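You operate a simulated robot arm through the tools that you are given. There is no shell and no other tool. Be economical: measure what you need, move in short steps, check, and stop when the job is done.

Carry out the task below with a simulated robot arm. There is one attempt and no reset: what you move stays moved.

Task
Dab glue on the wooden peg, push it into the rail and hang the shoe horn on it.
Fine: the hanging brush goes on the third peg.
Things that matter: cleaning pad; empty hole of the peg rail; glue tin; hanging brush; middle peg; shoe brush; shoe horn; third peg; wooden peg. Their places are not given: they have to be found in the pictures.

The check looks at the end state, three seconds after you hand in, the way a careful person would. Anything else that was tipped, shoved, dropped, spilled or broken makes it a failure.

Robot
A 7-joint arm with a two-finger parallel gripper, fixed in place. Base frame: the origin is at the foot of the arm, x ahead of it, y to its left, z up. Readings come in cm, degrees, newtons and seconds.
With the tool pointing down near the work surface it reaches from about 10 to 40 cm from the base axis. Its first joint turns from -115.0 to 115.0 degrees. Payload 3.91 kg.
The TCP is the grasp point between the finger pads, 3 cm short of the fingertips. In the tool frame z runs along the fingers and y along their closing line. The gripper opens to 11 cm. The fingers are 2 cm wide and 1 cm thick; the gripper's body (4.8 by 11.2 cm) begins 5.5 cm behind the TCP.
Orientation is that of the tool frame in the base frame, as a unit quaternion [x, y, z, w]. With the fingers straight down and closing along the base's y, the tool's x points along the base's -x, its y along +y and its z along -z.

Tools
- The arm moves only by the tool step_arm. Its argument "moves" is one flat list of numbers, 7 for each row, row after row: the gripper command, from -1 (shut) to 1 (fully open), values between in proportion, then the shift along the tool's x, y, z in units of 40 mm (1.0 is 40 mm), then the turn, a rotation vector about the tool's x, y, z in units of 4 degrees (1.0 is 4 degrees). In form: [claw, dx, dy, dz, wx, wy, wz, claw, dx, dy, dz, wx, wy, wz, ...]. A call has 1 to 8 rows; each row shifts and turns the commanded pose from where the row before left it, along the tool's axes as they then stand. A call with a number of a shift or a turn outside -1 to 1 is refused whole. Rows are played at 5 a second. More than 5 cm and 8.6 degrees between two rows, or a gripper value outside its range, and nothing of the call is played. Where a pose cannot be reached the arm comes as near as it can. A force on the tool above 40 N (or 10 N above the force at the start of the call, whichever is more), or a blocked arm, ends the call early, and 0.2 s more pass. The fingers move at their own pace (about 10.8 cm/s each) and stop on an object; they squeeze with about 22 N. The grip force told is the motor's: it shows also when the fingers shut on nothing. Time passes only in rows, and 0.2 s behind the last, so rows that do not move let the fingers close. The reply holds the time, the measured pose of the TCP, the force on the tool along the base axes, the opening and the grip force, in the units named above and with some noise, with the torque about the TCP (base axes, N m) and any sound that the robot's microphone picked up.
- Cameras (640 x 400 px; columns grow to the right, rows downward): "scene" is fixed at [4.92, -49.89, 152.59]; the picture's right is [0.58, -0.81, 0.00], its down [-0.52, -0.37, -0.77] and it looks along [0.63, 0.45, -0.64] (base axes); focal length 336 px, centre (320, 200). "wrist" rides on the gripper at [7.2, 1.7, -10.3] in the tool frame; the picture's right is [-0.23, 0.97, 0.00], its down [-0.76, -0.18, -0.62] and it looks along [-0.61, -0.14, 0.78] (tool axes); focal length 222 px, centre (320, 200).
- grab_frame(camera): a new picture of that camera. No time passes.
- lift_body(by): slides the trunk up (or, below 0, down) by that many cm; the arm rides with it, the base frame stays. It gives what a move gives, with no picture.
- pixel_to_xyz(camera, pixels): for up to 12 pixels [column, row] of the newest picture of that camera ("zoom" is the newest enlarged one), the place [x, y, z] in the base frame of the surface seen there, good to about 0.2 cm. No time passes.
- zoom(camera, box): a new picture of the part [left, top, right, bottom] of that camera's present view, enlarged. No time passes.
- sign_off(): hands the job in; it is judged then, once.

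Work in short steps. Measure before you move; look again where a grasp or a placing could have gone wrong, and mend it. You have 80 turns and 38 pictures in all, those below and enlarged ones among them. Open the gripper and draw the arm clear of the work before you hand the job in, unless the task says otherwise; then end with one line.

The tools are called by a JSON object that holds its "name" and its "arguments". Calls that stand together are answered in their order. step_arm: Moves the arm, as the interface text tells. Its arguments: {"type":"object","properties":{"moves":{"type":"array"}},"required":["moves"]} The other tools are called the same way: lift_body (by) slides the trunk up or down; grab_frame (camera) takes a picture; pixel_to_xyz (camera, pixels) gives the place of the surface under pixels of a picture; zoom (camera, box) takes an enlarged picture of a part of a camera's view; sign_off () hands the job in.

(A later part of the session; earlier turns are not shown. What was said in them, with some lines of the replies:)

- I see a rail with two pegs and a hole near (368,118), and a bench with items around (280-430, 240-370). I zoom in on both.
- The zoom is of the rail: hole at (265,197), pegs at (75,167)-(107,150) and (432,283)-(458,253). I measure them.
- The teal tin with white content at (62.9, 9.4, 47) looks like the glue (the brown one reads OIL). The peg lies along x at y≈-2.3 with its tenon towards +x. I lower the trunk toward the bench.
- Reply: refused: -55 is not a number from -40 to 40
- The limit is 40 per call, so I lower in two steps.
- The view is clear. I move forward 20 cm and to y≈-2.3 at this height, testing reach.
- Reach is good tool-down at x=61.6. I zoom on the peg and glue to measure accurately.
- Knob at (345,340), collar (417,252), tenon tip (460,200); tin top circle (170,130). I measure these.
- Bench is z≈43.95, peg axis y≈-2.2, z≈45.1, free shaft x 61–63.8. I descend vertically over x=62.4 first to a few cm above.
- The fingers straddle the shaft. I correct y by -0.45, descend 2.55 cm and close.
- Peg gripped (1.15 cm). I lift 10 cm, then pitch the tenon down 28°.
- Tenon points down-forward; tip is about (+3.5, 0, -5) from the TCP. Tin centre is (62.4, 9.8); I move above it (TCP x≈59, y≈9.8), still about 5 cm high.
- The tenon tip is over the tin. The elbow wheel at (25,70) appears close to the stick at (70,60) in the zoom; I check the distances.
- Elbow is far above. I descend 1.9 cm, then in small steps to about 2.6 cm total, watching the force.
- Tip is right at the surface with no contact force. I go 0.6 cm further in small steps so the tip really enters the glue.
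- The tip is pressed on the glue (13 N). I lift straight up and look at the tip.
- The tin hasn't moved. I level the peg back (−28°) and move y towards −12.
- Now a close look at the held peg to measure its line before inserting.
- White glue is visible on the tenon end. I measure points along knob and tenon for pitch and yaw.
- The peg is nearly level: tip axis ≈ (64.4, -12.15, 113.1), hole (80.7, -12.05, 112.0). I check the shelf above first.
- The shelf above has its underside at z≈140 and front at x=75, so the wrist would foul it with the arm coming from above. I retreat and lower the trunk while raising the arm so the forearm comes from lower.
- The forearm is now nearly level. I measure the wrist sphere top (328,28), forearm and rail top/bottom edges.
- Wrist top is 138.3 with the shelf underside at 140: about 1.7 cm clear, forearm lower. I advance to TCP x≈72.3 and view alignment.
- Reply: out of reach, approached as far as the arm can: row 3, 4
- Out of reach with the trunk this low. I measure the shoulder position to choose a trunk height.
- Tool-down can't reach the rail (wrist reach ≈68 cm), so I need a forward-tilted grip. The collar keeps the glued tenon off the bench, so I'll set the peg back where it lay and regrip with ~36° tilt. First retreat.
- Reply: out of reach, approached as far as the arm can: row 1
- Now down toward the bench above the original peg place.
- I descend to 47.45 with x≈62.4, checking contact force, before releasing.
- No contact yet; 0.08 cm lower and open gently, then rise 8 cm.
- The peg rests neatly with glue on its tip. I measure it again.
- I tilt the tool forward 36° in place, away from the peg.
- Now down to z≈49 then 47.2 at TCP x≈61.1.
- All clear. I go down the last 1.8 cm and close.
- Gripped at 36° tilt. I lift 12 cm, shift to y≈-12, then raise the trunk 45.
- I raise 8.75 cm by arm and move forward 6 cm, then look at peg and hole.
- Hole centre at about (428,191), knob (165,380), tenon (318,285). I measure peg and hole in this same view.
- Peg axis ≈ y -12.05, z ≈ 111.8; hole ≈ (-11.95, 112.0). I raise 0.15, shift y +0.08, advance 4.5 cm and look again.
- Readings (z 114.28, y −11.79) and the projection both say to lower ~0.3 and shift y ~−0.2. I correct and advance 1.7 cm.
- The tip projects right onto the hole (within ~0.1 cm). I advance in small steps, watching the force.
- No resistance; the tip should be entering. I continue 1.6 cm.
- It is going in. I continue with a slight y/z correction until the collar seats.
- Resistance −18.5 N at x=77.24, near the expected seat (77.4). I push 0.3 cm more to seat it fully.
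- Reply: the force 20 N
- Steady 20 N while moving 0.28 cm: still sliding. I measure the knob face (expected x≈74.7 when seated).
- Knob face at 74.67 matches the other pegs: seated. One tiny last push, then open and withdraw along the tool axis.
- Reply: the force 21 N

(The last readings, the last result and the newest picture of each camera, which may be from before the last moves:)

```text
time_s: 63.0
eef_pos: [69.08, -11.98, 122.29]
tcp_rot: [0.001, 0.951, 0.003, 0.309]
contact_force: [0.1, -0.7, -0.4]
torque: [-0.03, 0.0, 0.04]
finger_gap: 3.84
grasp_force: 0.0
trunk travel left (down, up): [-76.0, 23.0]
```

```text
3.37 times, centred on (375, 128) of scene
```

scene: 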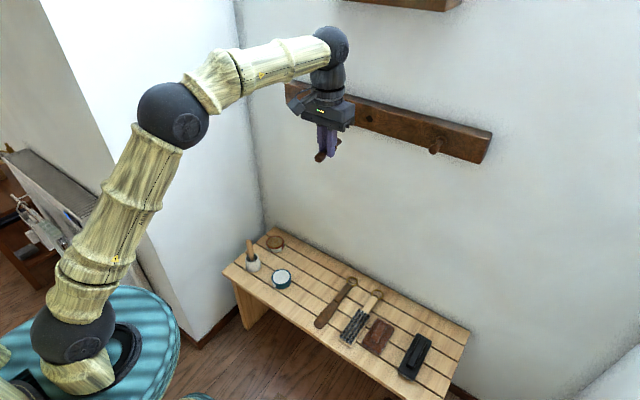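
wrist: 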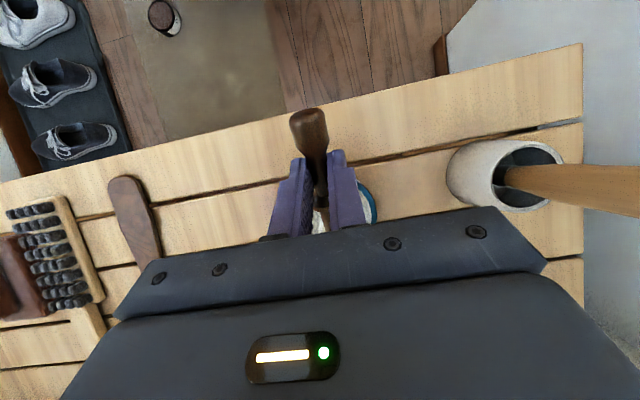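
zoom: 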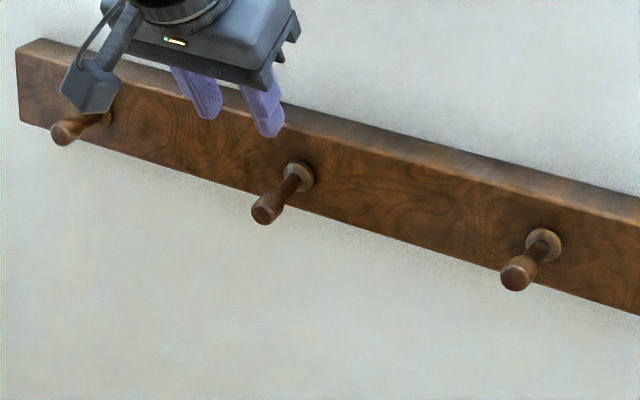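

The peg is in and matches its neighbours. Next the shoe horn: I back off, return the tool to vertical and go down.

{"name": "step_arm", "arguments": {"moves": [-0.3, 0.67, 0, -0.49, 0, 0, 0, -0.3, 0.67, 0, -0.49, 0, 0, 0, -0.3, 0.5, 0, -0.36, 0, 0, 0, -0.3, 0, 0, 0, 0, 1, 0, -0.3, 0, 0, 0, 0, 1, 0, -0.3, 0, 0, 0, 0, 1, 0, -0.3, 0, 0, 0, 0, 1, 0, -0.3, 0, 0, 0, 0, 1, 0]}}

{"name": "step_arm", "arguments": {"moves": [-0.3, 0, 0, 0, 0, 1, 0, -0.3, 0, 0, 0, 0, 1, 0, -0.3, 0, 0, 0, 0, 1, 0, -0.3, 0, 0, 0, 0, 1, 0, -0.3, 0, 0, 0, 0, 0, 0]}}

{"name": "lift_body", "arguments": {"by": -40}}

{"name": "lift_body", "arguments": {"by": -6}}

{"name": "zoom", "arguments": {"camera": "scene", "box": [305, 268, 401, 348]}}

```text
time_s: 64.8
eef_pos: [59.96, -12.08, 122.24]
tcp_rot: [0.0, 0.99, 0.003, 0.139]
contact_force: [0.2, -0.8, 0.2]
torque: [-0.01, 0.01, -0.01]
finger_gap: 3.83
grasp_force: 0.1
trunk travel left (down, up): [-76.0, 23.0]
```

```text
time_s: 66.0
eef_pos: [59.97, -12.22, 122.34]
tcp_rot: [0.0, 1.0, 0.003, -0.001]
contact_force: [-0.2, 0.1, 0.6]
torque: [0.0, 0.01, 0.01]
finger_gap: 3.83
grasp_force: 0.1
trunk travel left (down, up): [-76.0, 23.0]
```

```text
time_s: 69.8
eef_pos: [60.08, -12.23, 82.32]
tcp_rot: [-0.001, 1.0, 0.002, 0.001]
contact_force: [-0.1, -0.1, -0.2]
torque: [0.0, 0.01, -0.02]
finger_gap: 3.86
grasp_force: 0.0
trunk travel left (down, up): [-36.0, 63.0]
```

```text
time_s: 70.8
eef_pos: [59.98, -12.17, 76.35]
tcp_rot: [0.001, 1.0, 0.002, 0.001]
contact_force: [-0.9, -0.3, -0.2]
torque: [0.0, 0.01, 0.02]
finger_gap: 3.85
grasp_force: 0.1
trunk travel left (down, up): [-30.0, 69.0]
```

```text
5.00 times, centred on (353, 308) of scene
```

zoom: 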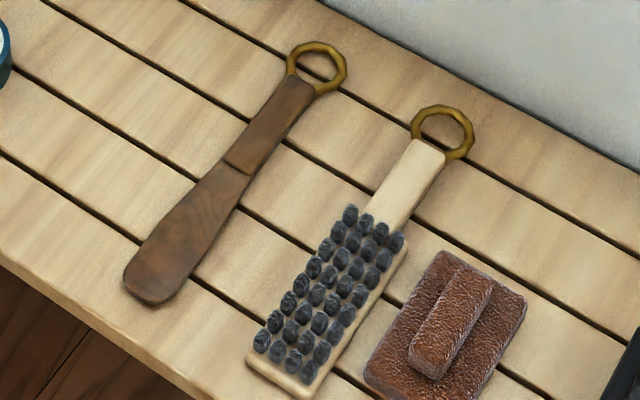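

Clear view: horn handle from (225,165) to (300,85), ring centre (316,68); brush handle (400,190)–(430,155), ring centre (443,130). I measure them all now.

{"name": "pixel_to_xyz", "arguments": {"camera": "zoom", "pixels": [[152, 285], [195, 225], [243, 158], [270, 125], [296, 88], [316, 68], [290, 68], [344, 72], [320, 43], [262, 108], [285, 130], [305, 95]]}}

{"name": "pixel_to_xyz", "arguments": {"camera": "zoom", "pixels": [[280, 375], [325, 300], [375, 225], [400, 190], [415, 168], [428, 152], [443, 130], [414, 130], [473, 138], [443, 108], [398, 168], [425, 200]]}}

```text
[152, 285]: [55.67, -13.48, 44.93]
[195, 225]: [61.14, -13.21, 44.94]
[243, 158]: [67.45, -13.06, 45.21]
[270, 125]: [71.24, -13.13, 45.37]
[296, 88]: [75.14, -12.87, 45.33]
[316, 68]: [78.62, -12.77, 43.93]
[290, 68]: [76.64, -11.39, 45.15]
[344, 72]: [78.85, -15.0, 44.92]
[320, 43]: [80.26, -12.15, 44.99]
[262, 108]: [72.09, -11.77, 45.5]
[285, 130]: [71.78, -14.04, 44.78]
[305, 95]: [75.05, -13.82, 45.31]
```

```text
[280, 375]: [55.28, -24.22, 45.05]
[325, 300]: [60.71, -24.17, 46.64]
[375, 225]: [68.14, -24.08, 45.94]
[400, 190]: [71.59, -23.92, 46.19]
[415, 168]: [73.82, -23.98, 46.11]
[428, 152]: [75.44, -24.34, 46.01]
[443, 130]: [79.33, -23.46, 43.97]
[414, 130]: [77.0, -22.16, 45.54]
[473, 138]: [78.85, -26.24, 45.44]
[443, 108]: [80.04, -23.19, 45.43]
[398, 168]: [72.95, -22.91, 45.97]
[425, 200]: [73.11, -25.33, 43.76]
```

Horn centreline y≈-13.0, handle x 66–76, ring centre (78.4,-13.0,44.8). I go above the handle at x=70.

{"name": "step_arm", "arguments": {"moves": [-0.3, -0.36, -0.03, 0.88, 0, 0, 0, -0.3, -0.36, -0.03, 0.88, 0, 0, 0, -0.3, -0.36, -0.03, 0.88, 0, 0, 0, -0.3, -0.36, -0.03, 0.88, 0, 0, 0, -0.3, -0.36, -0.03, 0.88, 0, 0, 0, -0.3, -0.36, -0.03, 0.88, 0, 0, 0, -0.3, -0.36, -0.03, 0.88, 0, 0, 0, -0.3, 0, 0, 0, 0, 0, 0]}}

```text
time_s: 72.6
eef_pos: [70.09, -12.95, 51.78]
tcp_rot: [0.0, 1.0, 0.003, 0.0]
contact_force: [0.9, -0.1, -0.5]
torque: [-0.01, 0.0, 0.01]
finger_gap: 3.86
grasp_force: 0.0
trunk travel left (down, up): [-30.0, 69.0]
```

Over the handle. I descend 4.6 cm and close.

{"name": "step_arm", "arguments": {"moves": [-0.3, 0.02, -0.01, 0.6, 0, 0, 0, -0.3, 0, 0, 0.55, 0, 0, 0, -0.3, 0, 0, 0, 0, 0, 0, -1, 0, 0, 0, 0, 0, 0, -1, 0, 0, 0, 0, 0, 0, -1, 0, 0, 0, 0, 0, 0]}}

```text
time_s: 74.0
eef_pos: [70.03, -12.96, 47.2]
tcp_rot: [0.0, 1.0, 0.003, 0.001]
contact_force: [0.5, -0.3, 0.2]
torque: [0.02, 0.0, 0.02]
finger_gap: 2.51
grasp_force: 21.9
trunk travel left (down, up): [-30.0, 69.0]
```

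Horn gripped (2.5 cm). I lift 10 cm and pull back, then raise the trunk 30 before turning it upright.

{"name": "step_arm", "arguments": {"moves": [-1, 0, 0, -0.6, 0, 0, 0, -1, 0, 0, -0.9, 0, 0, 0, -1, 0.7, 0, -0.8, 0, 0, 0, -1, 0.8, 0, -0.3, 0, 0, 0, -1, 0.8, 0, 0, 0, 0, 0, -1, 0, 0, 0, 0, 0, 0]}}

{"name": "lift_body", "arguments": {"by": 30}}

{"name": "step_arm", "arguments": {"moves": [-1, 0, 0, 0, 0, -1, 0, -1, 0, 0, 0, 0, -1, 0, -1, 0, 0, 0, 0, -1, 0, -1, 0, 0, 0, 0, -1, 0, -1, 0, 0, 0, 0, -1, 0, -1, 0, 0, 0, 0, -1, 0, -1, 0, 0, 0, 0, -1, 0, -1, 0, 0, 0, 0, -1, 0]}}

{"name": "step_arm", "arguments": {"moves": [-1, 0, 0, 0, 0, -1, 0, -1, 0, 0, 0, 0, -1, 0, -1, 0, 0, 0, 0, -1, 0, -1, 0, 0, 0, 0, -1, 0, -1, 0, 0, 0, 0, -1, 0, -1, 0, 0, 0, 0, -1, 0, -1, 0, 0, 0, 0, -1, 0, -1, 0, 0, 0, 0, -1, 0]}}

{"name": "step_arm", "arguments": {"moves": [-1, 0, 0, 0, 0, -1, 0, -1, 0, 0, 0, 0, -1, 0, -1, 0, 0, 0, 0, -1, 0, -1, 0, 0, 0, 0, -1, 0, -1, 0, 0, 0, 0, -1, 0, -1, 0, 0, 0, 0, -1, 0, -1, 0, 0, 0, 0, -0.5, 0, -1, 0, 0, 0, 0, 0, 0]}}

{"name": "grab_frame", "arguments": {"camera": "scene"}}

```text
time_s: 75.4
eef_pos: [60.87, -13.1, 57.51]
tcp_rot: [0.0, 1.0, 0.002, 0.0]
contact_force: [-0.1, 0.6, -0.9]
torque: [0.0, -0.03, 0.03]
finger_gap: 2.53
grasp_force: 22.3
trunk travel left (down, up): [-30.0, 69.0]
```

```text
time_s: 78.4
eef_pos: [60.92, -12.81, 87.58]
tcp_rot: [0.0, 1.0, 0.003, 0.001]
contact_force: [-0.3, 0.5, -0.3]
torque: [-0.02, 0.02, -0.01]
finger_gap: 2.52
grasp_force: 21.7
trunk travel left (down, up): [-60.0, 39.0]
```

```text
time_s: 80.2
eef_pos: [60.95, -12.92, 87.52]
tcp_rot: [0.001, 0.961, 0.003, 0.276]
contact_force: [0.0, -0.3, -0.5]
torque: [-0.04, -0.01, 0.02]
finger_gap: 2.53
grasp_force: 21.9
trunk travel left (down, up): [-60.0, 39.0]
```

```text
time_s: 82.0
eef_pos: [60.96, -13.06, 87.47]
tcp_rot: [0.002, 0.847, 0.002, 0.531]
contact_force: [-1.1, -0.4, -0.4]
torque: [0.0, 0.01, -0.02]
finger_gap: 2.52
grasp_force: 22.1
trunk travel left (down, up): [-60.0, 39.0]
```

```text
time_s: 83.8
eef_pos: [60.84, -13.03, 87.36]
tcp_rot: [0.001, 0.706, 0.003, 0.708]
contact_force: [0.6, -0.5, 0.0]
torque: [0.04, 0.0, 0.0]
finger_gap: 2.53
grasp_force: 21.7
trunk travel left (down, up): [-60.0, 39.0]
```

```text
7 pictures are left
```

scene: 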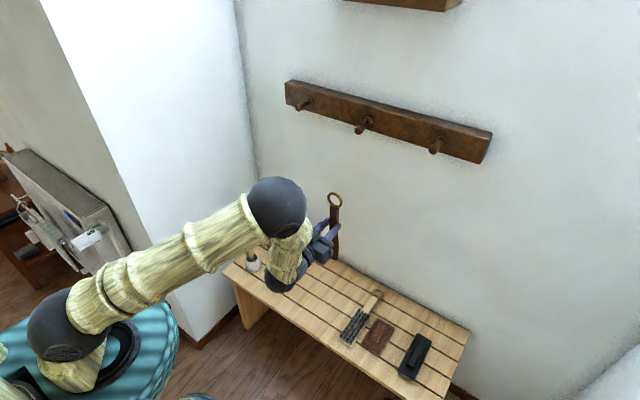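

The horn is upright with ring at (335,200). I measure the ring.

{"name": "pixel_to_xyz", "arguments": {"camera": "scene", "pixels": [[335, 193], [328, 199], [342, 200], [329, 196], [341, 204], [335, 207], [335, 212], [335, 220], [334, 250]]}}

```text
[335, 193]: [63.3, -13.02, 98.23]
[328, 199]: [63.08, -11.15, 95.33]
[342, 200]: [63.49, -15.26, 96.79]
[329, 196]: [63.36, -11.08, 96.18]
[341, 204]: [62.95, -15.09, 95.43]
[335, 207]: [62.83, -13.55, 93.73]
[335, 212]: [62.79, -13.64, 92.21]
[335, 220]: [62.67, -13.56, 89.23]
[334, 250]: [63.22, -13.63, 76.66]
```

Ring centre is at TCP + (2.45, −0.1, +8.75), inner radius ~1.6. I raise 15.8, then shift y +1.05 and advance so the ring is at x≈72.5, just before the knob.

{"name": "lift_body", "arguments": {"by": 15.8}}

{"name": "step_arm", "arguments": {"moves": [-1, 0, 0.26, 0.5, 0, 0, 0, -1, 0, 0, 0.6, 0, 0, 0, -1, 0, 0, 0.6, 0, 0, 0, -1, 0, 0, 0.55, 0, 0, 0, -1, 0, 0, 0, 0, 0, 0]}}

{"name": "zoom", "arguments": {"camera": "scene", "box": [336, 100, 392, 140]}}

```text
time_s: 85.7
eef_pos: [60.97, -12.9, 103.34]
tcp_rot: [0.001, 0.707, 0.003, 0.707]
contact_force: [-0.5, 0.5, -1.1]
torque: [0.01, 0.03, 0.01]
finger_gap: 2.51
grasp_force: 21.8
trunk travel left (down, up): [-75.8, 23.2]
```

```text
time_s: 86.8
eef_pos: [69.78, -11.73, 103.47]
tcp_rot: [0.002, 0.707, 0.001, 0.707]
contact_force: [-0.4, 0.7, 0.0]
torque: [0.02, 0.02, 0.01]
finger_gap: 2.52
grasp_force: 22.3
trunk travel left (down, up): [-75.8, 23.2]
```

```text
10.00 times, centred on (364, 120) of scene
```

zoom: 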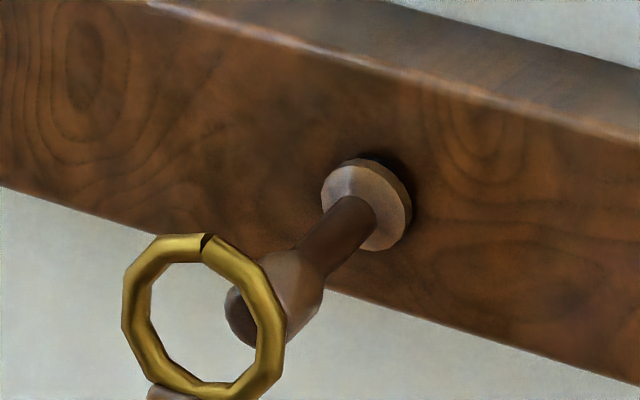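

Ring and knob are both visible; I measure ring rim points and the knob face.

{"name": "pixel_to_xyz", "arguments": {"camera": "zoom", "pixels": [[138, 310], [270, 325], [200, 248], [205, 388], [160, 255], [245, 375], [240, 318], [232, 300], [285, 280], [175, 392]]}}

```text
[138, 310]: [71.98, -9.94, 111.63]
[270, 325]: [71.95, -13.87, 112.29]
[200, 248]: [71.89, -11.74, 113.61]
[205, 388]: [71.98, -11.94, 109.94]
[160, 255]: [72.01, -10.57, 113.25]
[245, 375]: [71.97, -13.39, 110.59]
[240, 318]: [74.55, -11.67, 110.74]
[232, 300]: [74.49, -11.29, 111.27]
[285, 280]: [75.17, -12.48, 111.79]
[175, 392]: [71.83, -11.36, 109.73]
```

Ring centre ≈ (72.0, −11.9, 111.8). The inserted peg may droop a little; I sample points along it in the same picture.

{"name": "pixel_to_xyz", "arguments": {"camera": "zoom", "pixels": [[250, 335], [234, 325], [300, 290], [290, 262], [318, 240], [335, 225], [352, 207], [345, 180], [370, 240], [400, 190], [360, 162], [330, 200]]}}

{"name": "pixel_to_xyz", "arguments": {"camera": "zoom", "pixels": [[345, 245], [325, 262], [358, 232], [275, 262], [310, 230], [340, 200], [410, 215], [425, 215], [390, 165], [375, 155], [310, 310]]}}

```text
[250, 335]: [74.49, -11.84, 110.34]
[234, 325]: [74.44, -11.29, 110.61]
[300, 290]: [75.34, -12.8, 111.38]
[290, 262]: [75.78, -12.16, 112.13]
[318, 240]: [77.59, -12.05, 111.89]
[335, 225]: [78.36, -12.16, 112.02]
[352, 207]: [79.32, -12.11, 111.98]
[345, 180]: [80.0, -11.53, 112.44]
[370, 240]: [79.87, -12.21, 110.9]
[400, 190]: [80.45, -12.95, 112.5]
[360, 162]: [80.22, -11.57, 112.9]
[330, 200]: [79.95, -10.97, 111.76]
```

```text
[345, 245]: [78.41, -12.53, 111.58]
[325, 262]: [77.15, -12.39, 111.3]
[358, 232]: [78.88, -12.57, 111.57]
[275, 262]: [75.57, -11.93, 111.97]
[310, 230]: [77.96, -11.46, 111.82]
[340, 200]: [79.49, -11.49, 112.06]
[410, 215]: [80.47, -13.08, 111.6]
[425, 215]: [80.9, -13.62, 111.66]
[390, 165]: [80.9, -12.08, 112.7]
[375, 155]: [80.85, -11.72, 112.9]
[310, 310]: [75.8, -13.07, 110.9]
```

The peg droops ~5° and the collar is ~0.2 cm proud; I'll push the knob home later. For the ring: knob centre ≈ (−12.05, 111.1), so I lower 0.65, y −0.12, then advance 6.2 cm slowly.

{"name": "step_arm", "arguments": {"moves": [-1, 0.16, -0.03, 0, 0, 0, 0, -1, 0, 0, 0, 0, 0, 0, -1, 0, 0, 0.3, 0, 0, 0, -1, 0, 0, 0.3, 0, 0, 0, -1, 0, 0, 0.25, 0, 0, 0, -1, 0, 0, 0, 0, 0, 0]}}

```text
time_s: 88.2
eef_pos: [73.27, -11.99, 102.77]
tcp_rot: [0.002, 0.707, 0.001, 0.707]
contact_force: [0.7, -0.2, -0.1]
torque: [-0.02, 0.05, 0.04]
finger_gap: 2.51
grasp_force: 21.4
trunk travel left (down, up): [-75.8, 23.2]
```

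No contact; the ring is at x≈75.6 around the knob. I advance 2.8 cm more.

{"name": "step_arm", "arguments": {"moves": [-1, 0, 0, 0.25, 0, 0, 0, -1, 0, 0, 0.25, 0, 0, 0, -1, 0, 0, 0.2, 0, 0, 0, -1, 0, 0, 0, 0, 0, 0]}}

{"name": "zoom", "arguments": {"camera": "scene", "box": [336, 100, 392, 140]}}

```text
time_s: 89.2
eef_pos: [75.93, -11.94, 102.71]
tcp_rot: [0.002, 0.707, 0.001, 0.707]
contact_force: [-0.4, -0.5, -0.4]
torque: [0.0, 0.03, 0.04]
finger_gap: 2.5
grasp_force: 21.7
trunk travel left (down, up): [-75.8, 23.2]
```

```text
10.00 times, centred on (364, 120) of scene
```

zoom: 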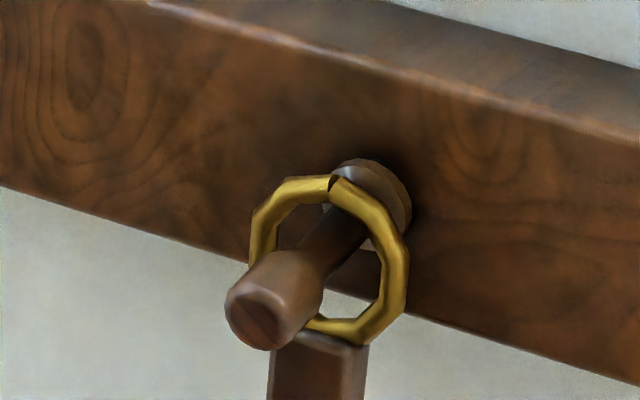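

The ring is around the shaft. I lower in small steps until it touches, and measure the knob face.

{"name": "pixel_to_xyz", "arguments": {"camera": "zoom", "pixels": [[255, 315], [240, 295], [270, 335], [290, 265], [330, 235], [345, 215], [318, 180], [390, 270]]}}

{"name": "step_arm", "arguments": {"moves": [-1, 0.06, 0, 0, 0, 0, 0, -1, 0.05, 0, 0, 0, 0, 0, -1, 0, 0, 0, 0, 0, 0]}}

```text
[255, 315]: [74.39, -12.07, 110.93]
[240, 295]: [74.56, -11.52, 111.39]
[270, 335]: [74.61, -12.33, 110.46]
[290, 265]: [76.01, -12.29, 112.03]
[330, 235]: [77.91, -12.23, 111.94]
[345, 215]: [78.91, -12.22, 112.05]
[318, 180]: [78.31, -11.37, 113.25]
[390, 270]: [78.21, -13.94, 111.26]
```

```text
time_s: 90.0
eef_pos: [75.96, -11.99, 102.18]
tcp_rot: [0.002, 0.707, 0.001, 0.707]
contact_force: [0.4, -0.6, -1.0]
torque: [-0.03, 0.0, 0.01]
finger_gap: 2.54
grasp_force: 21.5
trunk travel left (down, up): [-75.8, 23.2]
```

No contact yet. Two more small steps.

{"name": "step_arm", "arguments": {"moves": [-1, 0.04, 0, 0, 0, 0, 0, -1, 0, 0, 0, 0, 0, 0]}}

{"name": "step_arm", "arguments": {"moves": [-1, 0.04, 0, 0, 0, 0, 0, -1, 0, 0, 0, 0, 0, 0]}}

```text
time_s: 90.7
eef_pos: [76.0, -11.99, 102.18]
tcp_rot: [0.002, 0.706, 0.002, 0.708]
contact_force: [-0.4, -0.8, 2.1]
torque: [-0.01, -0.1, 0.02]
finger_gap: 2.54
grasp_force: 22.2
trunk travel left (down, up): [-75.8, 23.2]
```

```text
time_s: 91.2
eef_pos: [76.0, -12.01, 102.09]
tcp_rot: [0.003, 0.706, 0.001, 0.708]
contact_force: [-0.3, 0.2, 5.9]
torque: [0.0, -0.15, 0.02]
finger_gap: 2.52
grasp_force: 22.0
trunk travel left (down, up): [-75.8, 23.2]
```

The ring rests on the shaft (5.9 N). I open slowly and withdraw straight back.

{"name": "step_arm", "arguments": {"moves": [-1, -0.03, 0, 0, 0, 0, 0, -0.4, 0, 0, 0, 0, 0, 0, -0.1, 0, 0, 0, 0, 0, 0, -0.1, 0, 0, 0, 0, 0, 0, -0.1, 0, 0, -0.4, 0, 0, 0, -0.1, 0, 0, -0.8, 0, 0, 0, -0.1, 0, 0, -0.8, 0, 0, 0, -0.1, 0, 0, -0.5, 0, 0, 0]}}

{"name": "zoom", "arguments": {"camera": "scene", "box": [310, 90, 406, 170]}}

```text
time_s: 93.0
eef_pos: [65.83, -12.18, 102.13]
tcp_rot: [0.002, 0.707, 0.001, 0.708]
contact_force: [0.4, -0.4, 0.1]
torque: [0.03, 0.01, -0.03]
finger_gap: 4.96
grasp_force: 0.1
trunk travel left (down, up): [-75.8, 23.2]
```

```text
5.00 times, centred on (358, 130) of scene
```

zoom: 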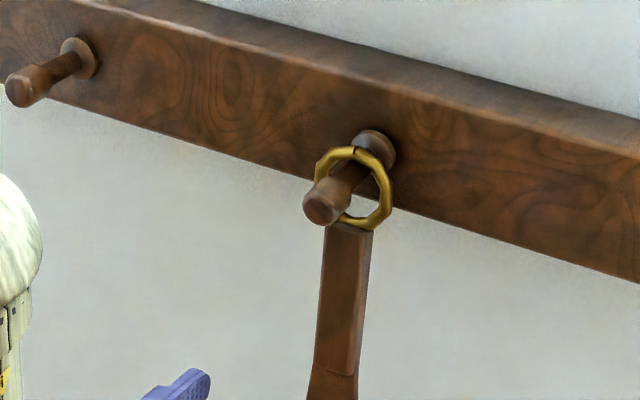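

The horn hangs. While here I close the fingers, rise to the knob's height and push the knob home (contact expected at TCP x≈71.5).

{"name": "step_arm", "arguments": {"moves": [-1, -0.8, 0, 0, 0, 0, 0, -1, -0.8, 0, 0, 0, 0, 0, -1, -0.79, 0.02, 0, 0, 0, 0, -1, 0, 0, 0.6, 0, 0, 0, -1, 0, 0, 0.55, 0, 0, 0, -1, 0, 0, 0, 0, 0, 0]}}

{"name": "step_arm", "arguments": {"moves": [-1, 0, 0, 0.1, 0, 0, 0, -1, 0, 0, 0.08, 0, 0, 0, -1, 0, 0, 0.08, 0, 0, 0, -1, 0, 0, 0, 0, 0, 0]}}

```text
time_s: 94.5
eef_pos: [70.49, -11.93, 111.57]
tcp_rot: [0.002, 0.707, 0.002, 0.707]
contact_force: [0.4, -0.4, 0.1]
torque: [0.01, 0.0, -0.01]
finger_gap: 0.0
grasp_force: 21.7
trunk travel left (down, up): [-75.8, 23.2]
```

```text
time_s: 95.5
eef_pos: [71.6, -11.96, 111.66]
tcp_rot: [0.002, 0.707, 0.002, 0.707]
contact_force: [-1.0, -0.9, -0.8]
torque: [0.02, 0.02, 0.01]
finger_gap: 0.01
grasp_force: 21.8
trunk travel left (down, up): [-75.8, 23.2]
```

No contact yet (fingertips at x≈74.6). I press on in 0.2 cm steps.

{"name": "step_arm", "arguments": {"moves": [-1, 0, 0, 0.05, 0, 0, 0, -1, 0, 0, 0.05, 0, 0, 0, -1, 0, 0, 0, 0, 0, 0]}}

```text
time_s: 96.2
eef_pos: [71.7, -12.02, 111.62]
tcp_rot: [0.002, 0.706, 0.001, 0.708]
contact_force: [-19.0, 0.4, 0.3]
torque: [0.01, 0.2, -0.04]
finger_gap: 0.0
grasp_force: 21.7
trunk travel left (down, up): [-75.8, 23.2]
```

Contact, 19 N at fingertip x≈74.7. I press further.

{"name": "step_arm", "arguments": {"moves": [-1, 0, 0, 0.05, 0, 0, 0, -1, -0.02, 0, 0.03, 0, 0, 0, -1, 0, 0, 0, 0, 0, 0]}}

```text
time_s: 97.2
eef_pos: [71.75, -12.53, 111.57]
tcp_rot: [0.005, 0.707, 0.005, 0.707]
contact_force: [-56.9, 10.7, 6.6]
torque: [0.32, 0.24, 0.22]
finger_gap: 0.0
grasp_force: 21.6
trunk travel left (down, up): [-75.8, 23.2]
stopped in row 3: the force on the tool passed its limit at 46 N (the readings are from after the stop); the commanded pose is now the measured one
```

It is a hard stop at fingertip x≈74.75 (same as the neighbours), so the peg is fully home. I back off and check.

{"name": "step_arm", "arguments": {"moves": [-1, 0, 0, -0.1, 0, 0, 0, -1, 0, 0, -0.7, 0, 0, 0, -1, 0, 0, -0.9, 0, 0, 0, -1, 0, 0, -0.9, 0, 0, 0, -1, 0, 0, 0, 0, 0, 0]}}

{"name": "zoom", "arguments": {"camera": "scene", "box": [290, 80, 470, 190]}}

```text
time_s: 98.4
eef_pos: [62.23, -12.71, 111.14]
tcp_rot: [0.003, 0.708, 0.004, 0.706]
contact_force: [0.3, -0.3, 0.5]
torque: [0.03, 0.0, 0.01]
finger_gap: 0.01
grasp_force: 22.2
trunk travel left (down, up): [-75.8, 23.2]
```

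```text
3.56 times, centred on (380, 135) of scene
```

zoom: 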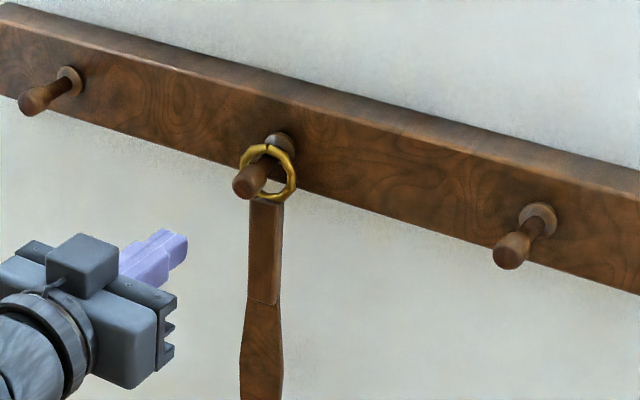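

Horn hangs properly on the middle peg. Now the brush: handle around (71.3,-24.1), so I open to 4.4 cm, turn to a 20° forward tilt and shift to y≈-24.

{"name": "step_arm", "arguments": {"moves": [-0.2, 0, -0.35, 0, 0, 1, 0, -0.2, 0, -0.35, 0, 0, 1, 0, -0.2, 0, -0.35, 0, 0, 1, 0, -0.2, 0, -0.35, 0, 0, 1, 0, -0.2, 0, -0.35, 0, 0, 1, 0, -0.2, 0, -0.35, 0, 0, 1, 0, -0.2, 0, -0.35, 0, 0, 1, 0, -0.2, 0, -0.35, 0, 0, 1, 0]}}

{"name": "step_arm", "arguments": {"moves": [-0.2, 0, 0, 0, 0, 1, 0, -0.2, 0, 0, 0, 0, 1, 0, -0.2, 0, 0, 0, 0, 1, 0, -0.2, 0, 0, 0, 0, 1, 0, -0.2, 0, 0, 0, 0, 1, 0, -0.2, 0, 0, 0, 0, 1, 0, -0.2, 0, 0, 0, 0, 1, 0, -0.2, 0, 0, 0, 0, 1, 0]}}

{"name": "lift_body", "arguments": {"by": -40}}

{"name": "step_arm", "arguments": {"moves": [-0.2, 0, 0, 0, 0, 1, 0, -0.2, 0, 0, 0, 0, 0.5, 0, -0.2, 0, 0, 0, 0, 0, 0]}}

```text
time_s: 100.2
eef_pos: [62.44, -23.88, 111.09]
tcp_rot: [0.004, 0.876, 0.005, 0.483]
contact_force: [0.3, 0.2, -0.9]
torque: [-0.01, 0.02, 0.02]
finger_gap: 4.4
grasp_force: 0.1
trunk travel left (down, up): [-75.8, 23.2]
```

```text
time_s: 102.0
eef_pos: [62.38, -23.83, 111.13]
tcp_rot: [0.002, 0.975, 0.006, 0.223]
contact_force: [0.2, 0.0, 0.7]
torque: [0.0, -0.01, -0.01]
finger_gap: 4.39
grasp_force: 0.0
trunk travel left (down, up): [-75.8, 23.2]
```

```text
time_s: 105.8
eef_pos: [62.24, -23.94, 71.19]
tcp_rot: [0.002, 0.975, 0.006, 0.224]
contact_force: [0.6, -0.7, 0.2]
torque: [-0.01, 0.0, 0.02]
finger_gap: 4.41
grasp_force: 0.1
trunk travel left (down, up): [-35.8, 63.2]
```

```text
time_s: 106.6
eef_pos: [62.23, -23.92, 71.2]
tcp_rot: [0.001, 0.985, 0.006, 0.172]
contact_force: [-0.6, -0.6, 0.1]
torque: [0.02, -0.01, 0.01]
finger_gap: 4.41
grasp_force: 0.0
trunk travel left (down, up): [-35.8, 63.2]
```

Tilt is 19.8°. I descend to ~4 cm above the grasp point over the brush handle.

{"name": "step_arm", "arguments": {"moves": [-0.2, -0.046, -0.005, 0.885, 0, 0, 0, -0.2, -0.046, -0.005, 0.885, 0, 0, 0, -0.2, -0.046, -0.005, 0.885, 0, 0, 0, -0.2, -0.046, -0.005, 0.885, 0, 0, 0, -0.2, -0.046, -0.005, 0.885, 0, 0, 0, -0.2, -0.046, -0.005, 0.885, 0, 0, 0, -0.2, 0, 0, 0, 0, 0, 0]}}

```text
time_s: 108.2
eef_pos: [70.47, -23.97, 51.72]
tcp_rot: [0.002, 0.985, 0.005, 0.172]
contact_force: [-0.2, 0.1, 1.0]
torque: [-0.02, -0.02, 0.01]
finger_gap: 4.39
grasp_force: 0.1
trunk travel left (down, up): [-35.8, 63.2]
```

Now the last 4.4 cm straight down and close.

{"name": "step_arm", "arguments": {"moves": [-0.2, 0.18, -0.02, 0.52, 0, 0, 0, -0.2, 0.18, 0, 0.52, 0, 0, 0, -0.2, 0, 0, 0, 0, 0, 0, -1, 0, 0, 0, 0, 0, 0, -1, 0, 0, 0, 0, 0, 0, -1, 0, 0, 0, 0, 0, 0]}}

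```text
time_s: 109.6
eef_pos: [70.65, -23.77, 47.31]
tcp_rot: [0.002, 0.985, 0.005, 0.172]
contact_force: [0.0, -0.5, 0.1]
torque: [-0.04, -0.06, 0.03]
finger_gap: 2.73
grasp_force: 21.9
trunk travel left (down, up): [-35.8, 63.2]
```

Brush gripped (2.73 cm). I lift, pull back, raise the trunk, then rotate 90° upright while shifting y.

{"name": "step_arm", "arguments": {"moves": [-1, -0.1, 0, -0.27, 0, 0, 0, -1, -0.25, 0, -0.7, 0, 0, 0, -1, -0.25, 0, -0.7, 0, 0, 0, -1, -0.25, 0, -0.7, 0, 0, 0, -1, 0.7, 0, -0.25, 0, 0, 0, -1, 0.7, 0, -0.25, 0, 0, 0, -1, 0.7, 0, -0.25, 0, 0, 0, -1, 0, 0, 0, 0, 0, 0]}}

{"name": "lift_body", "arguments": {"by": 35}}

{"name": "step_arm", "arguments": {"moves": [-1, 0, 0, 0, 0, -1, 0, -1, 0, 0, 0, 0, -1, 0, -1, 0, 0, 0, 0, -1, 0, -1, 0, 0, 0, 0, -1, 0, -1, 0, 0, 0, 0, -1, 0, -1, 0, 0, 0, 0, -1, 0, -1, 0, 0, 0, 0, -1, 0, -1, 0, 0, 0, 0, -1, 0]}}

{"name": "step_arm", "arguments": {"moves": [-1, 0, -0.25, 0, 0, -1, 0, -1, 0, -0.25, 0, 0, -1, 0, -1, 0, -0.25, 0, 0, -1, 0, -1, 0, -0.25, 0, 0, -1, 0, -1, 0, -0.25, 0, 0, -1, 0, -1, 0, -0.25, 0, 0, -1, 0, -1, 0, -0.25, 0, 0, -1, 0, -1, 0, -0.25, 0, 0, -1, 0]}}

{"name": "step_arm", "arguments": {"moves": [-1, 0, 0, 0, 0, -1, 0, -1, 0, 0, 0, 0, -1, 0, -1, 0, 0, 0, 0, -1, 0, -1, 0, 0, 0, 0, -1, 0, -1, 0, 0, 0, 0, -1, 0, -1, 0, 0, 0, 0, -1, 0, -1, 0, 0, 0, 0, -0.5, 0, -1, 0, 0, 0, 0, 0, 0]}}

```text
time_s: 111.4
eef_pos: [61.62, -23.89, 57.21]
tcp_rot: [0.001, 0.985, 0.006, 0.173]
contact_force: [-0.9, 0.1, -0.3]
torque: [-0.01, -0.1, 0.02]
finger_gap: 2.73
grasp_force: 22.2
trunk travel left (down, up): [-35.8, 63.2]
```

```text
time_s: 114.8
eef_pos: [61.67, -23.78, 92.22]
tcp_rot: [0.001, 0.985, 0.006, 0.172]
contact_force: [-0.5, 0.0, -0.5]
torque: [0.01, -0.07, 0.0]
finger_gap: 2.73
grasp_force: 21.8
trunk travel left (down, up): [-70.8, 28.2]
```

```text
time_s: 116.6
eef_pos: [61.59, -23.86, 92.14]
tcp_rot: [0.003, 0.899, 0.004, 0.437]
contact_force: [-0.9, 0.8, -0.7]
torque: [0.05, -0.03, -0.02]
finger_gap: 2.75
grasp_force: 22.4
trunk travel left (down, up): [-70.8, 28.2]
```

```text
time_s: 118.4
eef_pos: [61.62, -31.89, 91.99]
tcp_rot: [0.004, 0.744, 0.004, 0.668]
contact_force: [0.4, 0.3, -0.3]
torque: [-0.01, 0.0, -0.01]
finger_gap: 2.73
grasp_force: 22.3
trunk travel left (down, up): [-70.8, 28.2]
```

```text
time_s: 120.2
eef_pos: [61.61, -31.78, 92.2]
tcp_rot: [0.005, 0.574, 0.003, 0.819]
contact_force: [-1.0, 0.2, -1.0]
torque: [0.0, 0.0, -0.04]
finger_gap: 2.73
grasp_force: 21.8
trunk travel left (down, up): [-70.8, 28.2]
```

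Upright. I raise 11.9 and advance so the ring lies just before the third peg's knob, then look.

{"name": "lift_body", "arguments": {"by": 11.9}}

{"name": "step_arm", "arguments": {"moves": [-1, 0.237, 0, 0.65, 0, 0, 0, -1, 0.237, 0, 0.65, 0, 0, 0, -1, 0.2, 0, 0.55, 0, 0, 0, -1, 0, 0, 0, 0, 0, 0]}}

{"name": "zoom", "arguments": {"camera": "scene", "box": [400, 118, 464, 168]}}

```text
time_s: 121.7
eef_pos: [61.58, -31.92, 104.04]
tcp_rot: [0.005, 0.575, 0.003, 0.818]
contact_force: [0.0, 0.6, -0.3]
torque: [-0.02, 0.01, 0.01]
finger_gap: 2.77
grasp_force: 22.3
trunk travel left (down, up): [-82.7, 16.3]
```

```text
time_s: 122.7
eef_pos: [69.65, -31.65, 104.07]
tcp_rot: [0.005, 0.576, 0.003, 0.818]
contact_force: [-0.2, 0.4, -1.0]
torque: [0.0, -0.01, -0.01]
finger_gap: 2.73
grasp_force: 22.6
trunk travel left (down, up): [-82.7, 16.3]
```

```text
8.00 times, centred on (432, 143) of scene
```

zoom: 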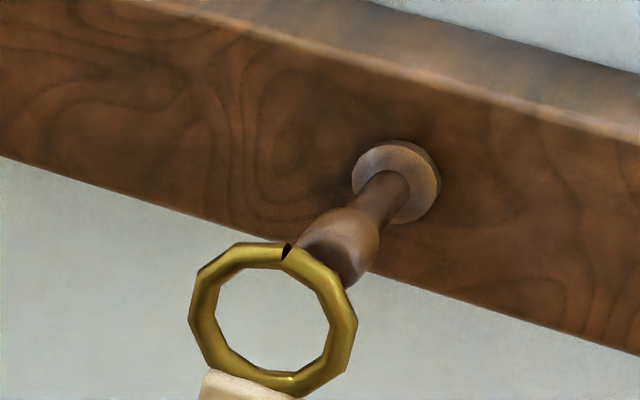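

I measure ring rim points and the knob.

{"name": "pixel_to_xyz", "arguments": {"camera": "zoom", "pixels": [[203, 310], [343, 330], [262, 254], [290, 385], [310, 265], [225, 360], [325, 245], [355, 270], [360, 235], [385, 195], [350, 215], [300, 380]]}}

```text
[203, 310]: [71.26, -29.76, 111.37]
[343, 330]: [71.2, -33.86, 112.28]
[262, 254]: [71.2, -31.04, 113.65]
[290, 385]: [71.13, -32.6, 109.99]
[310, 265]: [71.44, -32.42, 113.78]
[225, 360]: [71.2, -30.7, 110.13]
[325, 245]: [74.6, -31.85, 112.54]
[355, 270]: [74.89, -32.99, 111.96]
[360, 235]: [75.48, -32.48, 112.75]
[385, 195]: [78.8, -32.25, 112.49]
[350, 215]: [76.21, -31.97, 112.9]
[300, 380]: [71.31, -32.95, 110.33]
```

Ring centre ≈ (71.25,−31.8,111.85), knob ≈ (−32.0,112.0). I shift y −0.2, z +0.1, then advance 4 cm.

{"name": "step_arm", "arguments": {"moves": [-1, -0.025, -0.05, 0.01, 0, 0, 0, -1, 0.11, 0, 0.31, 0, 0, 0, -1, 0.11, 0, 0.31, 0, 0, 0, -1, 0.11, 0, 0.31, 0, 0, 0, -1, 0, 0, 0, 0, 0, 0]}}

{"name": "step_arm", "arguments": {"moves": [-1, 0.09, 0, 0.24, 0, 0, 0, -1, 0.09, 0, 0.24, 0, 0, 0, -1, 0.08, 0, 0.21, 0, 0, 0, -1, 0, 0, 0, 0, 0, 0]}}

```text
time_s: 123.9
eef_pos: [73.45, -31.92, 104.11]
tcp_rot: [0.005, 0.575, 0.004, 0.818]
contact_force: [-0.3, 0.3, -1.0]
torque: [0.0, 0.02, 0.02]
finger_gap: 2.72
grasp_force: 21.9
trunk travel left (down, up): [-82.7, 16.3]
```

```text
time_s: 124.9
eef_pos: [76.42, -31.99, 104.03]
tcp_rot: [0.005, 0.575, 0.003, 0.818]
contact_force: [0.5, 0.6, -0.6]
torque: [-0.03, 0.01, -0.01]
finger_gap: 2.76
grasp_force: 22.9
trunk travel left (down, up): [-82.7, 16.3]
```

No contact; ring plane now x≈78. I lower 0.8 cm then in 0.15 steps until contact.

{"name": "step_arm", "arguments": {"moves": [-1, 0.1, 0, -0.035, 0, 0, 0, -1, 0.09, 0, -0.033, 0, 0, 0, -1, 0, 0, 0, 0, 0, 0]}}

{"name": "step_arm", "arguments": {"moves": [-1, 0.045, 0, -0.016, 0, 0, 0, -1, 0, 0, 0, 0, 0, 0]}}

```text
time_s: 125.7
eef_pos: [76.29, -31.95, 103.3]
tcp_rot: [0.006, 0.575, 0.001, 0.818]
contact_force: [0.8, 0.1, 0.8]
torque: [0.03, 0.03, 0.02]
finger_gap: 2.74
grasp_force: 21.9
trunk travel left (down, up): [-82.7, 16.3]
```

```text
time_s: 126.3
eef_pos: [76.36, -32.02, 103.28]
tcp_rot: [0.005, 0.574, 0.003, 0.819]
contact_force: [3.6, -1.6, 9.1]
torque: [0.09, 0.14, -0.02]
finger_gap: 2.75
grasp_force: 21.7
trunk travel left (down, up): [-82.7, 16.3]
```

Ring rests on the third peg (9 N). I ease 0.1 up, open and withdraw straight back in −x.

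{"name": "step_arm", "arguments": {"moves": [-1, -0.025, 0, 0.009, 0, 0, 0, -0.4, 0, 0, 0, 0, 0, 0, -0.1, 0, 0, 0, 0, 0, 0, -0.1, 0, 0, 0, 0, 0, 0, -0.1, -0.13, 0, -0.35, 0, 0, 0, -0.1, -0.3, 0, -0.8, 0, 0, 0, -0.1, -0.3, 0, -0.8, 0, 0, 0, -0.1, -0.3, 0, -0.8, 0, 0, 0]}}

{"name": "step_arm", "arguments": {"moves": [-0.1, -0.3, 0, -0.8, 0, 0, 0, -0.1, -0.3, 0, -0.8, 0, 0, 0, -0.1, 0, 0, 0, 0, 0, 0, -0.1, 0, 0, 0, 0, 0, 0]}}

{"name": "grab_frame", "arguments": {"camera": "scene"}}

```text
time_s: 128.1
eef_pos: [64.78, -31.93, 103.37]
tcp_rot: [0.005, 0.575, 0.003, 0.818]
contact_force: [0.3, -0.1, -0.7]
torque: [-0.02, -0.01, 0.0]
finger_gap: 4.95
grasp_force: 0.0
trunk travel left (down, up): [-82.7, 16.3]
```

```text
time_s: 129.1
eef_pos: [57.71, -31.89, 103.52]
tcp_rot: [0.005, 0.575, 0.003, 0.818]
contact_force: [-0.2, 0.3, 0.4]
torque: [0.01, 0.0, -0.01]
finger_gap: 4.95
grasp_force: 0.0
trunk travel left (down, up): [-82.7, 16.3]
```

```text
1 pictures are left
```

scene: 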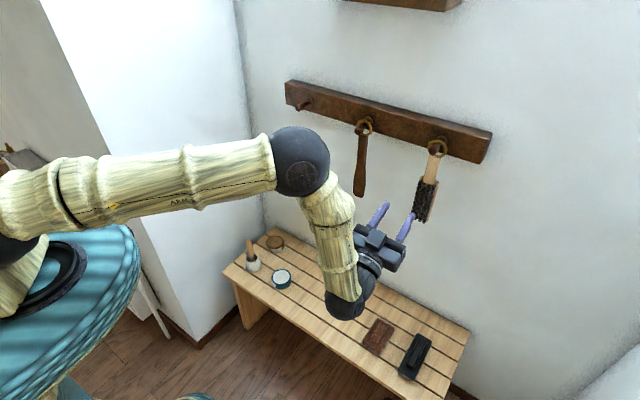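

Both items hang and the bench is undisturbed. I use the last picture to check both rings closely.

{"name": "zoom", "arguments": {"camera": "scene", "box": [340, 105, 468, 185]}}

```text
5.00 times, centred on (404, 145) of scene
```

zoom: 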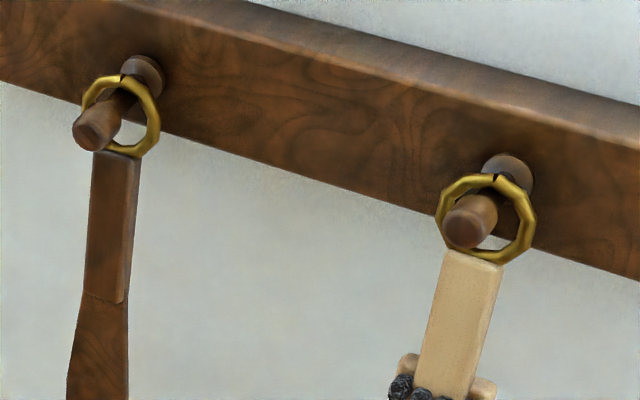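

Both rings are securely round their pegs behind the knobs. I open the gripper fully and draw back a little more.

{"name": "step_arm", "arguments": {"moves": [0.5, -0.3, 0, -0.8, 0, 0, 0, 1, -0.3, 0, -0.8, 0, 0, 0, 1, 0, 0, 0, 0, 0, 0, 1, 0, 0, 0, 0, 0, 0]}}

```text
time_s: 130.1
eef_pos: [50.8, -31.81, 103.5]
tcp_rot: [0.006, 0.575, 0.003, 0.818]
contact_force: [0.4, 1.0, 0.0]
torque: [0.01, 0.0, -0.02]
finger_gap: 10.99
grasp_force: 0.1
trunk travel left (down, up): [-82.7, 16.3]
```

The arm is clear and everything is in place, so I hand in.

{"name": "sign_off", "arguments": {}}

```text
The job is handed in.
```

The peg was dabbed with glue and pushed fully into the rail, where it droops by about 5°. The shoe horn hangs on it, and the brush hangs on the third peg, counting from the left.
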